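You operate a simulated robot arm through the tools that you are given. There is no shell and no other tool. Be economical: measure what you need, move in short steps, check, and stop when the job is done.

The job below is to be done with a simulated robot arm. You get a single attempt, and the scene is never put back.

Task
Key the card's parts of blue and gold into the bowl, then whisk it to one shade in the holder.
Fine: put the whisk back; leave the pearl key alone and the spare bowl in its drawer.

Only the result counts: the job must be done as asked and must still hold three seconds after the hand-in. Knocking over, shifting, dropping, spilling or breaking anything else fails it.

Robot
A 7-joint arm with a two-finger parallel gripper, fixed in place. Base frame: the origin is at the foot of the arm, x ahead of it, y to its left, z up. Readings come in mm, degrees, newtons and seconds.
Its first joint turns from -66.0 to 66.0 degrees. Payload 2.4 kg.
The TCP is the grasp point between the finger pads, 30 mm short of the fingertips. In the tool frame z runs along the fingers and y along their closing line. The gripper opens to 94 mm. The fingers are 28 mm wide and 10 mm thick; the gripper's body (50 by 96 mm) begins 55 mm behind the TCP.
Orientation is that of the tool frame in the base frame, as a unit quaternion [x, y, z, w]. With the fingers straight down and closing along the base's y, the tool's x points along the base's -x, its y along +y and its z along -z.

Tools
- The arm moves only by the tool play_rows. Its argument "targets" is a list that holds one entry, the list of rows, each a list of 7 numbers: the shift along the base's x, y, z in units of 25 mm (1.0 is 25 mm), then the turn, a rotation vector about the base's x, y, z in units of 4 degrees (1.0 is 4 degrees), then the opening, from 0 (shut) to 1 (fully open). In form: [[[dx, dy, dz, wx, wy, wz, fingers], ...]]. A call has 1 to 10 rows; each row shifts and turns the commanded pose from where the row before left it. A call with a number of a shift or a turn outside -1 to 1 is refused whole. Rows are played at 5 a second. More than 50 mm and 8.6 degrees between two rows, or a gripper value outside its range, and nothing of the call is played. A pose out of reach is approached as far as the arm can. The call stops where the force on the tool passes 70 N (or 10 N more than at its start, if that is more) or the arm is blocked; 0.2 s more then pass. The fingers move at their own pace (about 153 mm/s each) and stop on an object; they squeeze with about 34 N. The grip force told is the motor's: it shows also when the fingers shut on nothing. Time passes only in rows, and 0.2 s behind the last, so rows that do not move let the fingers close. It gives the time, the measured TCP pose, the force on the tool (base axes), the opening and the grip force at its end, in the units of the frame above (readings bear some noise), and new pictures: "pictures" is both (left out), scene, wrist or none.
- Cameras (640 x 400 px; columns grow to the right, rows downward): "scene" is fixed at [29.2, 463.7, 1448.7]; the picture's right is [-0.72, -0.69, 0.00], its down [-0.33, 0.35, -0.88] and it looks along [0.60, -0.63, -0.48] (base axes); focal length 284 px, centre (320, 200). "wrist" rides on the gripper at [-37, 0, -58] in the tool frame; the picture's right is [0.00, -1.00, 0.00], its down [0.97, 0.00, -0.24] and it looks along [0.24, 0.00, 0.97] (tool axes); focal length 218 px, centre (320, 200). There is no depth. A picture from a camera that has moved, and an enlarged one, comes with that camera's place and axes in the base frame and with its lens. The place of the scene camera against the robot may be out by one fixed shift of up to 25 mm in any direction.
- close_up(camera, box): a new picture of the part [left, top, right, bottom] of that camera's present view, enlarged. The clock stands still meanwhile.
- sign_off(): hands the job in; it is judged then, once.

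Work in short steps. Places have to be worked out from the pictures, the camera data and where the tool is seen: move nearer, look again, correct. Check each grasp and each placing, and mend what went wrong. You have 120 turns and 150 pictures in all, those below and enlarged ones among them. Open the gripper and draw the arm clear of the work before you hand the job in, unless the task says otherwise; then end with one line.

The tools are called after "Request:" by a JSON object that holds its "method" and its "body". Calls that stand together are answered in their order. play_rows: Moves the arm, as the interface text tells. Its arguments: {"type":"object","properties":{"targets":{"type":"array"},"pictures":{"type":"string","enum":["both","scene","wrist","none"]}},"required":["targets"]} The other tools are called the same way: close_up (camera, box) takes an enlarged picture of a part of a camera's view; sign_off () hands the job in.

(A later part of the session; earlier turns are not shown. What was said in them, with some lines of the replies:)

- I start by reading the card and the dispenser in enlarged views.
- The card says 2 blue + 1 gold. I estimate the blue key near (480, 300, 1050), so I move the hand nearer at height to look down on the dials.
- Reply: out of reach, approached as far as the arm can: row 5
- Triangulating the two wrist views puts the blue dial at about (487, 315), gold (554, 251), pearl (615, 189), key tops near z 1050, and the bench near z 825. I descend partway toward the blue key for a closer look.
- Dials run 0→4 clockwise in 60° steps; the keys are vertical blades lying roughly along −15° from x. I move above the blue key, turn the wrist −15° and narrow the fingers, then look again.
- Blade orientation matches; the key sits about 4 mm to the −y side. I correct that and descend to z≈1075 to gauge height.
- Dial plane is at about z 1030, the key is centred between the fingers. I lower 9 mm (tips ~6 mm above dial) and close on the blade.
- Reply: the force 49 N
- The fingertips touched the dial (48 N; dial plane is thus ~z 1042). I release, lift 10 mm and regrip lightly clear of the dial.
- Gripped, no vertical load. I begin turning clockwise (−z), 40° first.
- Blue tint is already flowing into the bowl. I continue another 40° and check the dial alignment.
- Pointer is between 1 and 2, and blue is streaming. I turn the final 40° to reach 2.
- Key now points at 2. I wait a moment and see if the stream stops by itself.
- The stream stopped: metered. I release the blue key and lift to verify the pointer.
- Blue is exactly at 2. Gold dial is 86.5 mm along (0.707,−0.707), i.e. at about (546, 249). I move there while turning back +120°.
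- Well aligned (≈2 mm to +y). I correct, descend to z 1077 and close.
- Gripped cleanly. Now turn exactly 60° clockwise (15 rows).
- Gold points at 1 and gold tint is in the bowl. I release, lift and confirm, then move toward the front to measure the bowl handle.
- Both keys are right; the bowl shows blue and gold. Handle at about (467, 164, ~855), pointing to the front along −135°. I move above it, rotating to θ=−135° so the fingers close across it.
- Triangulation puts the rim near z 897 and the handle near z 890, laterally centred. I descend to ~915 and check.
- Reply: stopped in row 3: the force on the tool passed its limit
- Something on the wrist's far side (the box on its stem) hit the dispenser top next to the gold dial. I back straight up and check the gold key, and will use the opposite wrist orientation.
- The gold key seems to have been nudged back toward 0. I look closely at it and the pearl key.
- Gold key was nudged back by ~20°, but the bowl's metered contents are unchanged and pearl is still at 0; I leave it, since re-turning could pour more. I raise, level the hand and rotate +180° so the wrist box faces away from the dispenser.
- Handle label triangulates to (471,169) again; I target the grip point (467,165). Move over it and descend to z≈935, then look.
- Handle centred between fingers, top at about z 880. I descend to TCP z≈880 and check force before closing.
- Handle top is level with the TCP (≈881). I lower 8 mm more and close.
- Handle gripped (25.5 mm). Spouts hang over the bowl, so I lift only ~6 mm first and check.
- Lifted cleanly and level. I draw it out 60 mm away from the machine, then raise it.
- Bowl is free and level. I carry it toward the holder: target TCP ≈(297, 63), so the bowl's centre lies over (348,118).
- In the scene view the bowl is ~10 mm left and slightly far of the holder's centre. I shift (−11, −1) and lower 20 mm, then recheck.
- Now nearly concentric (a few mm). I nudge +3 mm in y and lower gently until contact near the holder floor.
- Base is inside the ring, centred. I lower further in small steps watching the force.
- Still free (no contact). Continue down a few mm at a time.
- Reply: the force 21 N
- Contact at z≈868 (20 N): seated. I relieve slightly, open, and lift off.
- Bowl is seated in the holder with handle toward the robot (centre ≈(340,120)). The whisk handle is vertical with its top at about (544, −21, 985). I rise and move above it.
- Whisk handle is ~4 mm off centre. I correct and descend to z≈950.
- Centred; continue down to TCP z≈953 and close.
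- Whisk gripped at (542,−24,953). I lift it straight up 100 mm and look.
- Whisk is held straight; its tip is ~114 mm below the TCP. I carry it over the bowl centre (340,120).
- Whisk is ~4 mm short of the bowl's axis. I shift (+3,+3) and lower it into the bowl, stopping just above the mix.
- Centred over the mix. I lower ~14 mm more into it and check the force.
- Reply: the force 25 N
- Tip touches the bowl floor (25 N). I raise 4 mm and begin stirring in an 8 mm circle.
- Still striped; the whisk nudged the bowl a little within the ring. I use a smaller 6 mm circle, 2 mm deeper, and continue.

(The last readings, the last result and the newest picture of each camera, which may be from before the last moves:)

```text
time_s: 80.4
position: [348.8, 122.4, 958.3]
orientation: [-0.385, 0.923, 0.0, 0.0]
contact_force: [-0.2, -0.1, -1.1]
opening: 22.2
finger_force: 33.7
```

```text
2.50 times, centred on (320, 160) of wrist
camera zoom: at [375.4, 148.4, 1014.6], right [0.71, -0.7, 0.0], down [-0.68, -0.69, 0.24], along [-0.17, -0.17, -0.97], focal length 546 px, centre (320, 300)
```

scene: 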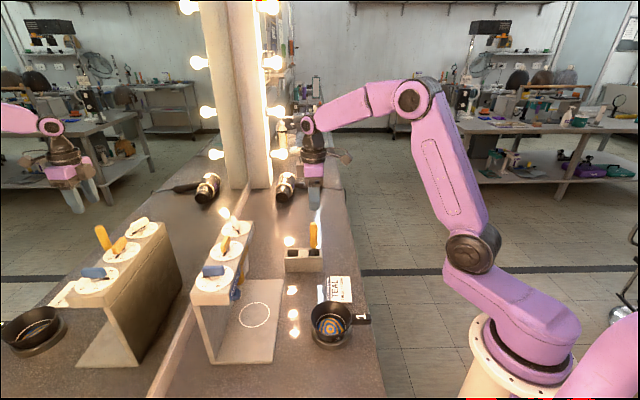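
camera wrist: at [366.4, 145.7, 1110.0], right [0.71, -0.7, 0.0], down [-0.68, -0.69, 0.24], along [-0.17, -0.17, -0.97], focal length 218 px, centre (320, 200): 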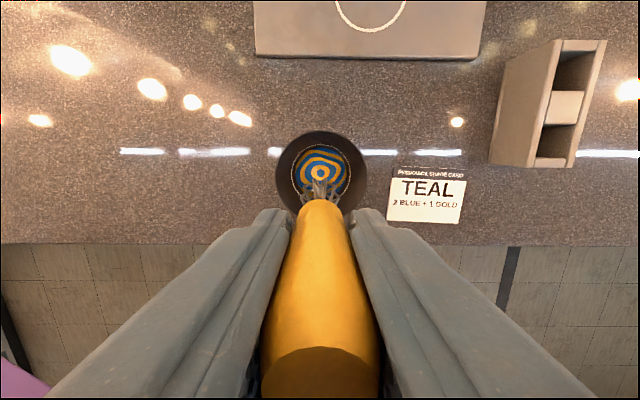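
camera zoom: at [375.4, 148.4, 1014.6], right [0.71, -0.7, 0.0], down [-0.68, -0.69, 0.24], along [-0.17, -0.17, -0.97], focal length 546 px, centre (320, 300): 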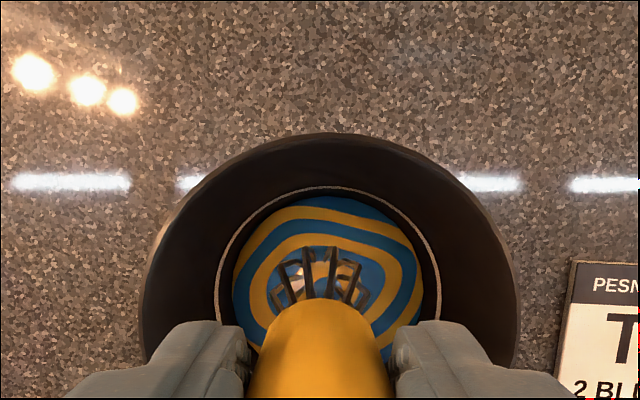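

Colours seem a bit duller but still striped. I stir faster: 7 mm hexagonal circles, three turns.

Request:
{"method": "play_rows", "body": {"targets": [[[-0.1, 0.2425, 0, 0, 0, 0, 0], [-0.28, 0, 0, 0, 0, 0, 0], [-0.14, -0.2425, 0, 0, 0, 0, 0], [0.14, -0.2425, 0, 0, 0, 0, 0], [0.28, 0, 0, 0, 0, 0, 0], [0.14, 0.2425, 0, 0, 0, 0, 0], [-0.14, 0.2425, 0, 0, 0, 0, 0], [-0.28, 0, 0, 0, 0, 0, 0], [-0.14, -0.2425, 0, 0, 0, 0, 0]]], "pictures": "none"}}

Request:
{"method": "play_rows", "body": {"targets": [[[0.14, -0.2425, 0, 0, 0, 0, 0], [0.28, 0, 0, 0, 0, 0, 0], [0.14, 0.2425, 0, 0, 0, 0, 0], [-0.14, 0.2425, 0, 0, 0, 0, 0], [-0.28, 0, 0, 0, 0, 0, 0], [-0.14, -0.2425, 0, 0, 0, 0, 0], [0.14, -0.2425, 0, 0, 0, 0, 0], [0.28, 0, 0, 0, 0, 0, 0], [0.14, 0.2425, 0, 0, 0, 0, 0]]], "pictures": "none"}}

Request:
{"method": "close_up", "body": {"camera": "scene", "box": [290, 260, 380, 360]}}

```text
time_s: 82.4
position: [335.3, 123.6, 957.7]
orientation: [-0.386, 0.923, 0.0, 0.001]
contact_force: [0.2, 0.0, -0.4]
opening: 22.5
finger_force: 34.1
```

```text
time_s: 84.4
position: [348.9, 122.4, 958.8]
orientation: [-0.385, 0.923, 0.001, 0.0]
contact_force: [-0.8, -1.0, -0.1]
opening: 22.5
finger_force: 34.1
```

```text
4.00 times, centred on (335, 310) of scene
camera zoom: at [29.2, 463.7, 1448.7], right [-0.72, -0.69, 0.0], down [-0.33, 0.35, -0.88], along [0.6, -0.63, -0.48], focal length 1136 px, centre (260, -240)
```

zoom: 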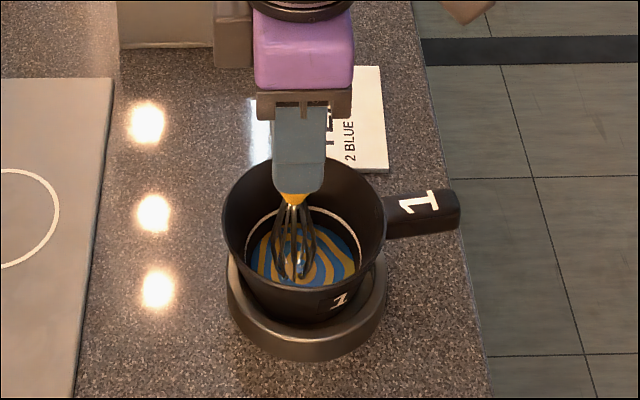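

Stripes are fading gradually and the bowl is turning slightly with the stir, so I reverse direction for the next turns.

Request:
{"method": "play_rows", "body": {"targets": [[[-0.14, -0.2425, 0, 0, 0, 0, 0], [-0.28, 0, 0, 0, 0, 0, 0], [-0.14, 0.2425, 0, 0, 0, 0, 0], [0.14, 0.2425, 0, 0, 0, 0, 0], [0.28, 0, 0, 0, 0, 0, 0], [0.14, -0.2425, 0, 0, 0, 0, 0], [-0.14, -0.2425, 0, 0, 0, 0, 0], [-0.28, 0, 0, 0, 0, 0, 0], [-0.14, 0.2425, 0, 0, 0, 0, 0]]], "pictures": "none"}}

Request:
{"method": "play_rows", "body": {"targets": [[[0.14, 0.2425, 0, 0, 0, 0, 0], [0.28, 0, 0, 0, 0, 0, 0], [0.14, -0.2425, 0, 0, 0, 0, 0], [-0.14, -0.2425, 0, 0, 0, 0, 0], [-0.28, 0, 0, 0, 0, 0, 0], [-0.14, 0.2425, 0, 0, 0, 0, 0], [0.14, 0.2425, 0, 0, 0, 0, 0], [0.28, 0, 0, 0, 0, 0, 0], [0.14, -0.2425, 0, 0, 0, 0, 0]]], "pictures": "none"}}

Request:
{"method": "close_up", "body": {"camera": "scene", "box": [290, 260, 380, 360]}}

```text
time_s: 86.4
position: [334.7, 121.9, 959.5]
orientation: [-0.386, 0.923, 0.0, 0.0]
contact_force: [0.9, -0.1, 0.1]
opening: 22.4
finger_force: 34.0
```

```text
time_s: 88.4
position: [349.0, 121.3, 959.1]
orientation: [-0.385, 0.923, 0.0, 0.0]
contact_force: [0.6, -0.3, -0.3]
opening: 22.4
finger_force: 33.8
```

```text
4.00 times, centred on (335, 310) of scene
camera zoom: at [29.2, 463.7, 1448.7], right [-0.72, -0.69, 0.0], down [-0.33, 0.35, -0.88], along [0.6, -0.63, -0.48], focal length 1136 px, centre (260, -240)
```

zoom: 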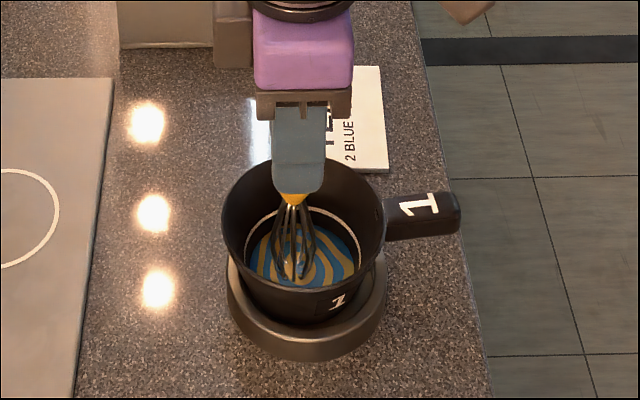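

Clearly blending. I continue in this direction for six more turns.

Request:
{"method": "play_rows", "body": {"targets": [[[-0.14, -0.2425, 0, 0, 0, 0, 0], [-0.28, 0, 0, 0, 0, 0, 0], [-0.14, 0.2425, 0, 0, 0, 0, 0], [0.14, 0.2425, 0, 0, 0, 0, 0], [0.28, 0, 0, 0, 0, 0, 0], [0.14, -0.2425, 0, 0, 0, 0, 0], [-0.14, -0.2425, 0, 0, 0, 0, 0], [-0.28, 0, 0, 0, 0, 0, 0], [-0.14, 0.2425, 0, 0, 0, 0, 0]]], "pictures": "none"}}

Request:
{"method": "play_rows", "body": {"targets": [[[0.14, 0.2425, 0, 0, 0, 0, 0], [0.28, 0, 0, 0, 0, 0, 0], [0.14, -0.2425, 0, 0, 0, 0, 0], [-0.14, -0.2425, 0, 0, 0, 0, 0], [-0.28, 0, 0, 0, 0, 0, 0], [-0.14, 0.2425, 0, 0, 0, 0, 0], [0.14, 0.2425, 0, 0, 0, 0, 0], [0.28, 0, 0, 0, 0, 0, 0], [0.14, -0.2425, 0, 0, 0, 0, 0]]], "pictures": "none"}}

Request:
{"method": "play_rows", "body": {"targets": [[[-0.14, -0.2425, 0, 0, 0, 0, 0], [-0.28, 0, 0, 0, 0, 0, 0], [-0.14, 0.2425, 0, 0, 0, 0, 0], [0.14, 0.2425, 0, 0, 0, 0, 0], [0.28, 0, 0, 0, 0, 0, 0], [0.14, -0.2425, 0, 0, 0, 0, 0], [-0.14, -0.2425, 0, 0, 0, 0, 0], [-0.28, 0, 0, 0, 0, 0, 0], [-0.14, 0.2425, 0, 0, 0, 0, 0]]], "pictures": "none"}}

Request:
{"method": "play_rows", "body": {"targets": [[[0.14, 0.2425, 0, 0, 0, 0, 0], [0.28, 0, 0, 0, 0, 0, 0], [0.14, -0.2425, 0, 0, 0, 0, 0], [-0.14, -0.2425, 0, 0, 0, 0, 0], [-0.28, 0, 0, 0, 0, 0, 0], [-0.14, 0.2425, 0, 0, 0, 0, 0], [0.14, 0.2425, 0, 0, 0, 0, 0], [0.28, 0, 0, 0, 0, 0, 0], [0.14, -0.2425, 0, 0, 0, 0, 0]]], "pictures": "none"}}

Request:
{"method": "close_up", "body": {"camera": "scene", "box": [290, 260, 380, 360]}}

```text
time_s: 90.4
position: [335.6, 122.0, 958.6]
orientation: [-0.385, 0.923, 0.001, 0.001]
contact_force: [0.5, -0.5, -1.0]
opening: 22.2
finger_force: 33.6
```

```text
time_s: 92.4
position: [349.2, 123.4, 960.0]
orientation: [-0.385, 0.923, 0.0, 0.0]
contact_force: [0.1, -0.1, 0.1]
opening: 22.4
finger_force: 33.8
```

```text
time_s: 94.4
position: [335.4, 121.0, 958.4]
orientation: [-0.385, 0.923, 0.0, 0.001]
contact_force: [0.6, 0.5, -0.6]
opening: 22.3
finger_force: 33.9
```

```text
time_s: 96.4
position: [349.8, 122.7, 957.1]
orientation: [-0.385, 0.923, 0.0, -0.001]
contact_force: [0.5, -0.4, 0.2]
opening: 22.5
finger_force: 33.9
```

```text
4.00 times, centred on (335, 310) of scene
camera zoom: at [29.2, 463.7, 1448.7], right [-0.72, -0.69, 0.0], down [-0.33, 0.35, -0.88], along [0.6, -0.63, -0.48], focal length 1136 px, centre (260, -240)
```

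zoom: 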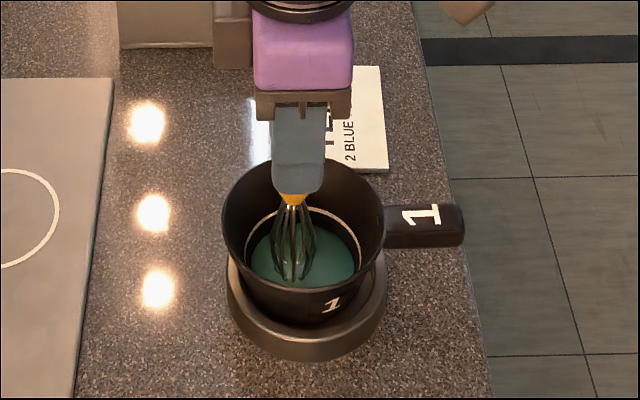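

It's teal now. One more set of turns for full uniformity, then I centre and check.

Request:
{"method": "play_rows", "body": {"targets": [[[-0.14, -0.2425, 0, 0, 0, 0, 0], [-0.28, 0, 0, 0, 0, 0, 0], [-0.14, 0.2425, 0, 0, 0, 0, 0], [0.14, 0.2425, 0, 0, 0, 0, 0], [0.28, 0, 0, 0, 0, 0, 0], [0.14, -0.2425, 0, 0, 0, 0, 0], [-0.14, -0.2425, 0, 0, 0, 0, 0], [-0.28, 0, 0, 0, 0, 0, 0], [-0.14, 0.2425, 0, 0, 0, 0, 0], [0.28, 0, 0, 0, 0, 0, 0]]], "pictures": "none"}}

Request:
{"method": "play_rows", "body": {"targets": [[[0, 0, 0.3, 0, 0, 0, 0], [0, 0, 0.5, 0, 0, 0, 0], [0, 0, 0.8, 0, 0, 0, 0], [0, 0, 0.8, 0, 0, 0, 0], [0, 0, 0.8, 0, 0, 0, 0], [0, 0, 0.8, 0, 0, 0, 0], [0, 0, 0, 0, 0, 0, 0]]], "pictures": "none"}}

Request:
{"method": "close_up", "body": {"camera": "scene", "box": [290, 260, 380, 360]}}

Request:
{"method": "close_up", "body": {"camera": "wrist", "box": [220, 80, 420, 240]}}

```text
time_s: 98.6
position: [342.8, 121.6, 958.4]
orientation: [-0.385, 0.923, 0.0, 0.002]
contact_force: [-0.4, 0.3, -0.7]
opening: 22.4
finger_force: 34.5
```

```text
time_s: 100.2
position: [342.5, 122.5, 1058.1]
orientation: [-0.385, 0.923, 0.0, 0.0]
contact_force: [-0.3, -0.2, -0.7]
opening: 22.4
finger_force: 34.0
```

```text
4.00 times, centred on (335, 310) of scene
camera zoom: at [29.2, 463.7, 1448.7], right [-0.72, -0.69, 0.0], down [-0.33, 0.35, -0.88], along [0.6, -0.63, -0.48], focal length 1136 px, centre (260, -240)
```

zoom: 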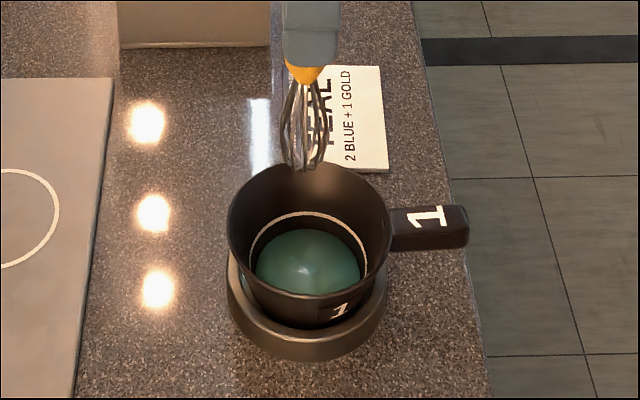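

```text
2.50 times, centred on (320, 160) of wrist
camera zoom: at [369.9, 148.0, 1114.9], right [0.71, -0.7, 0.0], down [-0.68, -0.69, 0.24], along [-0.17, -0.17, -0.97], focal length 546 px, centre (320, 300)
```

zoom: 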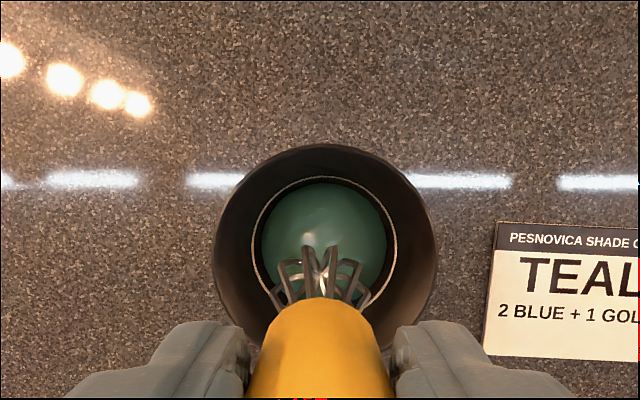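

Uniform teal. I carry the whisk back over its box slot at (542,−24).

Request:
{"method": "play_rows", "body": {"targets": [[[0.8, -0.584, 0, 0, 0, 0, 0], [0.8, -0.584, 0, 0, 0, 0, 0], [0.8, -0.584, 0, 0, 0, 0, 0], [0.8, -0.584, 0, 0, 0, 0, 0], [0.8, -0.584, 0, 0, 0, 0, 0], [0.8, -0.584, 0, 0, 0, 0, 0], [0.8, -0.584, 0, 0, 0, 0, 0], [0.8, -0.584, 0, 0, 0, 0, 0], [0.8, -0.584, 0, 0, 0, 0, 0], [0.8, -0.584, 0, 0, 0, 0, 0]]], "pictures": "none"}}

Request:
{"method": "play_rows", "body": {"targets": [[[0, 0, 0, 0, 0, 0, 0], [0, 0, 0, 0, 0, 0, 0]]], "pictures": "wrist"}}

Request:
{"method": "close_up", "body": {"camera": "scene", "box": [260, 170, 370, 290]}}

Request:
{"method": "close_up", "body": {"camera": "scene", "box": [290, 260, 390, 360]}}

```text
time_s: 102.4
position: [542.9, -24.1, 1058.2]
orientation: [-0.385, 0.923, 0.0, 0.001]
contact_force: [-0.6, 0.0, 0.9]
opening: 22.3
finger_force: 34.1
```

```text
time_s: 103.0
position: [543.1, -23.9, 1058.0]
orientation: [-0.386, 0.923, 0.001, 0.001]
contact_force: [-0.5, -0.2, 0.8]
opening: 22.4
finger_force: 34.1
camera wrist: at [569.8, 1.9, 1114.4], right [0.71, -0.7, 0.0], down [-0.68, -0.69, 0.24], along [-0.17, -0.17, -0.97], focal length 218 px, centre (320, 200)
```

wrist: 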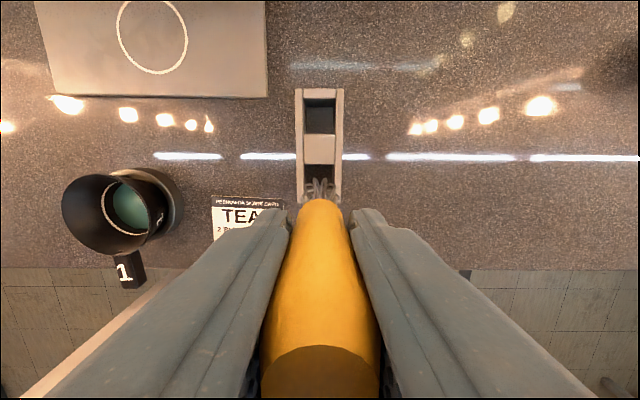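

```text
3.33 times, centred on (315, 230) of scene
camera zoom: at [29.2, 463.7, 1448.7], right [-0.72, -0.69, 0.0], down [-0.33, 0.35, -0.88], along [0.6, -0.63, -0.48], focal length 947 px, centre (337, 100)
```

zoom: 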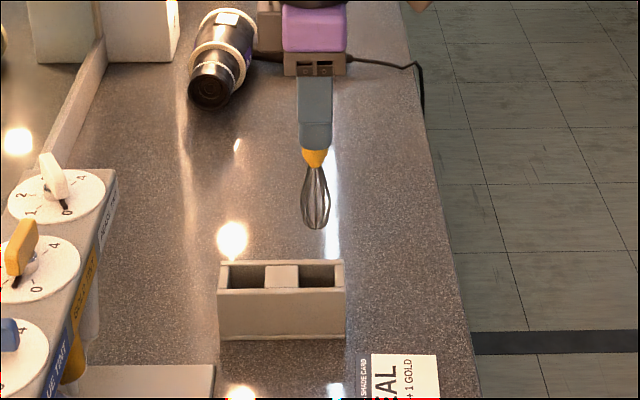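

```text
4.00 times, centred on (340, 310) of scene
camera zoom: at [29.2, 463.7, 1448.7], right [-0.72, -0.69, 0.0], down [-0.33, 0.35, -0.88], along [0.6, -0.63, -0.48], focal length 1136 px, centre (240, -240)
```

zoom: 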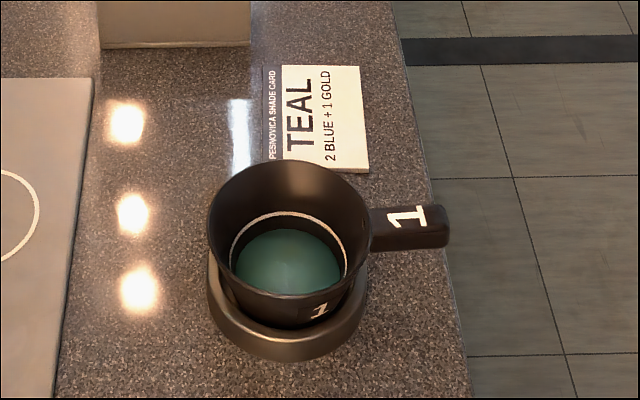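

Whisk is right over its slot. I lower it in, slowing near the end.

Request:
{"method": "play_rows", "body": {"targets": [[[-0.02, 0.01, -0.6, 0, 0, 0, 0], [0, 0, -0.8, 0, 0, 0, 0], [0, 0, -0.8, 0, 0, 0, 0], [0, 0, -0.8, 0, 0, 0, 0], [0, 0, -0.4, 0, 0, 0, 0], [0, 0, -0.3, 0, 0, 0, 0], [0, 0, 0, 0, 0, 0, 0]]], "pictures": "none"}}

Request:
{"method": "close_up", "body": {"camera": "scene", "box": [260, 190, 370, 310]}}

```text
time_s: 104.6
position: [542.4, -24.6, 966.0]
orientation: [-0.386, 0.923, 0.001, 0.0]
contact_force: [0.2, -0.1, -0.4]
opening: 22.5
finger_force: 33.8
```

```text
3.33 times, centred on (315, 250) of scene
camera zoom: at [29.2, 463.7, 1448.7], right [-0.72, -0.69, 0.0], down [-0.33, 0.35, -0.88], along [0.6, -0.63, -0.48], focal length 947 px, centre (337, 33)
```

zoom: 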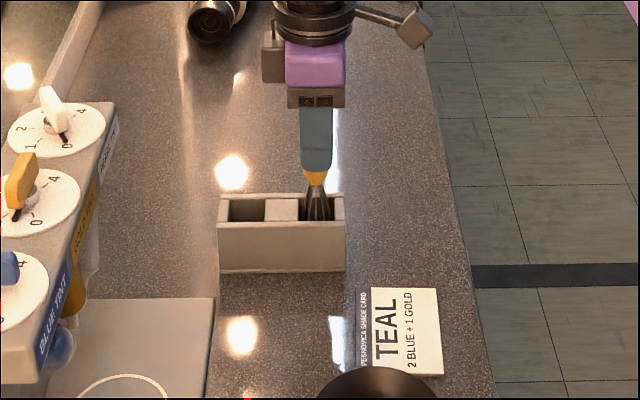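

In the slot with ~10 mm to go. Lower in small steps to feel the floor.

Request:
{"method": "play_rows", "body": {"targets": [[[0, 0, -0.2, 0, 0, 0, 0], [0, 0, -0.16, 0, 0, 0, 0], [0, 0, 0, 0, 0, 0, 0]]], "pictures": "none"}}

Request:
{"method": "play_rows", "body": {"targets": [[[0, 0, -0.12, 0, 0, 0, 0], [0, 0, 0, 0, 0, 0, 0]]], "pictures": "none"}}

```text
time_s: 105.4
position: [542.1, -23.6, 957.3]
orientation: [-0.385, 0.923, 0.001, -0.001]
contact_force: [0.9, -0.4, -0.1]
opening: 22.5
finger_force: 34.1
```

```text
time_s: 106.0
position: [541.7, -23.8, 954.2]
orientation: [-0.385, 0.923, 0.0, 0.002]
contact_force: [-0.4, 0.3, 0.4]
opening: 22.5
finger_force: 34.1
```

At the original grip height. I open and lift clear.

Request:
{"method": "play_rows", "body": {"targets": [[[0, 0, 0, 0, 0, 0, 0.3], [0, 0, 0, 0, 0, 0, 0.5], [0, 0, 0, 0, 0, 0, 0.5], [0, 0, 0.5, 0, 0, 0, 0.5], [0, 0, 0.8, 0, 0, 0, 0.5], [0, 0, 0.8, 0, 0, 0, 0.5], [0, 0, 0.8, 0, 0, 0, 0.5], [0, 0, 0.8, 0, 0, 0, 0.5], [0, 0, 0.8, 0, 0, 0, 0.5]]]}}

Request:
{"method": "close_up", "body": {"camera": "scene", "box": [260, 190, 370, 310]}}

```text
time_s: 108.0
position: [543.3, -23.9, 1066.3]
orientation: [-0.386, 0.923, 0.0, 0.001]
contact_force: [-1.1, 0.1, 0.3]
opening: 47.0
finger_force: 0.1
camera wrist: at [568.7, 3.1, 1122.3], right [0.71, -0.7, 0.0], down [-0.68, -0.69, 0.24], along [-0.17, -0.17, -0.97], focal length 218 px, centre (320, 200)
```

scene: 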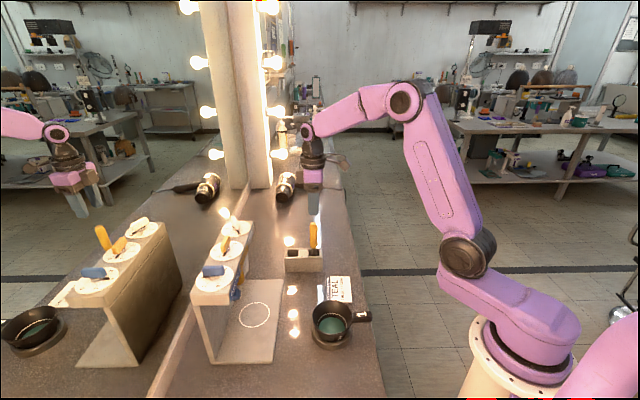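
wrist: 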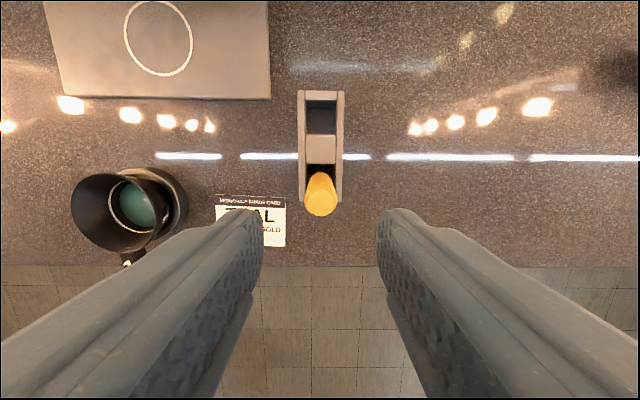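

```text
3.33 times, centred on (315, 250) of scene
camera zoom: at [29.2, 463.7, 1448.7], right [-0.72, -0.69, 0.0], down [-0.33, 0.35, -0.88], along [0.6, -0.63, -0.48], focal length 947 px, centre (337, 33)
```

zoom: 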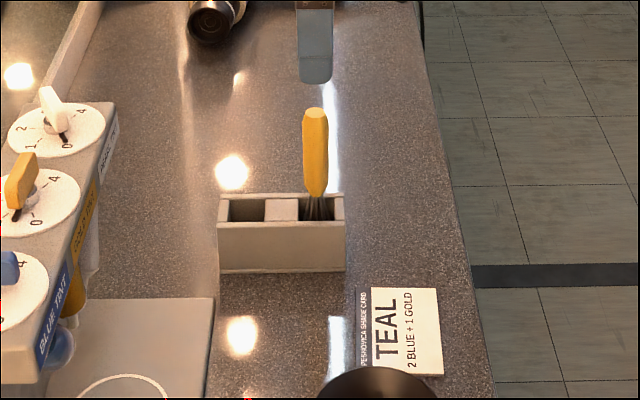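

Whisk is back in its slot. I draw the arm away and look down at the bowl to check that it is seated level.

Request:
{"method": "play_rows", "body": {"targets": [[[-0.3, 0, 0.5, 0, 0, 0, 0.5], [-1, 0.35, 0.5, 0, 0, 0, 0.5], [-1, 0.35, 0, 0, 0, 0, 0.5], [-1, 0.35, 0, 0, 0, 0, 0.5], [-1, 0.35, 0, 0, 0, 0, 0.5], [-1, 0.35, 0, 0, 0, 0, 0.5], [-1, 0.35, 0, 0, 0, 0, 0.5], [-1, 0.35, 0, 0, 0, 0, 0.5], [-1, 0.35, 0, 0, 0, 0, 0.5], [-1, 0.35, 0, 0, 0, 0, 0.5]]]}}

Request:
{"method": "close_up", "body": {"camera": "scene", "box": [300, 275, 380, 355]}}

Request:
{"method": "close_up", "body": {"camera": "wrist", "box": [220, 0, 420, 200]}}

```text
time_s: 110.2
position: [309.7, 55.6, 1091.2]
orientation: [-0.386, 0.923, 0.0, 0.001]
contact_force: [-0.7, 0.7, 0.3]
opening: 47.0
finger_force: 0.1
camera wrist: at [336.3, 82.1, 1147.4], right [0.71, -0.7, 0.0], down [-0.68, -0.69, 0.24], along [-0.17, -0.17, -0.97], focal length 218 px, centre (320, 200)
```

scene: 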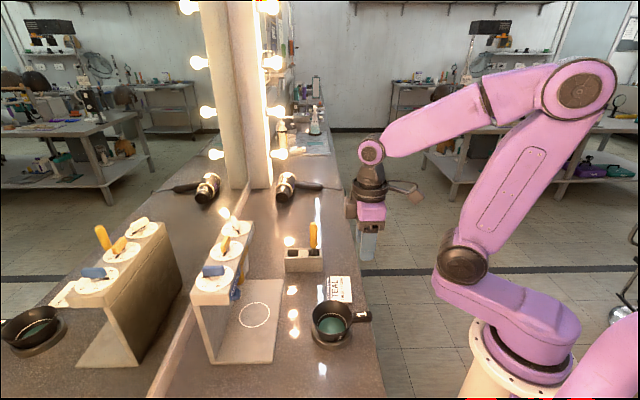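
wrist: 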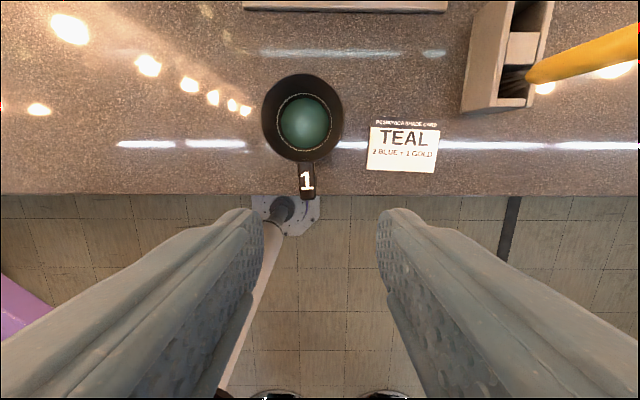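

```text
5.00 times, centred on (340, 315) of scene
camera zoom: at [29.2, 463.7, 1448.7], right [-0.72, -0.69, 0.0], down [-0.33, 0.35, -0.88], along [0.6, -0.63, -0.48], focal length 1420 px, centre (220, -375)
```

zoom: 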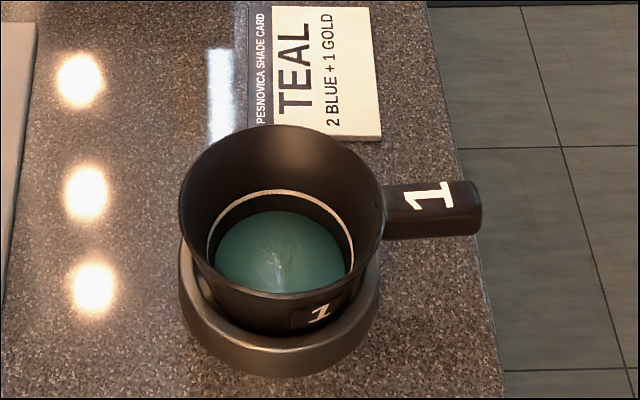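

```text
2.00 times, centred on (320, 100) of wrist
camera zoom: at [336.3, 82.1, 1147.4], right [0.71, -0.7, 0.0], down [-0.68, -0.69, 0.24], along [-0.17, -0.17, -0.97], focal length 436 px, centre (320, 400)
```

zoom: 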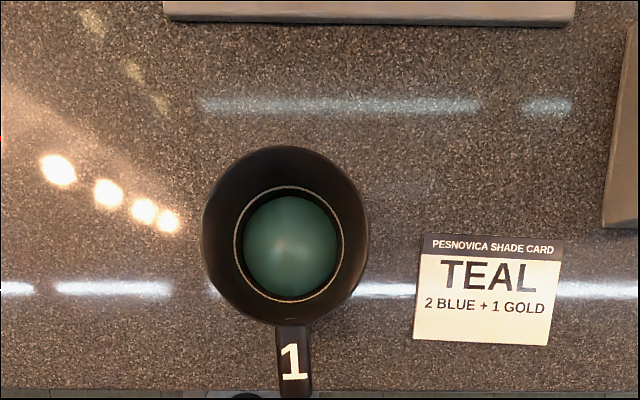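

The bowl sits level in the holder holding a uniform teal, the whisk is back in its box, pearl is still at 0 and the arm is clear. I hand in.

Request:
{"method": "sign_off", "body": {}}

```text
The job is handed in.
```

I keyed 2 blue and 1 gold into the bowl, whisked it to one even teal in the holder and put the whisk back, leaving pearl at 0 and the spare bowl untouched; the wrist did knock the gold key about 20° back toward 0 after its part had poured, and I left it there so it wouldn't pour more.
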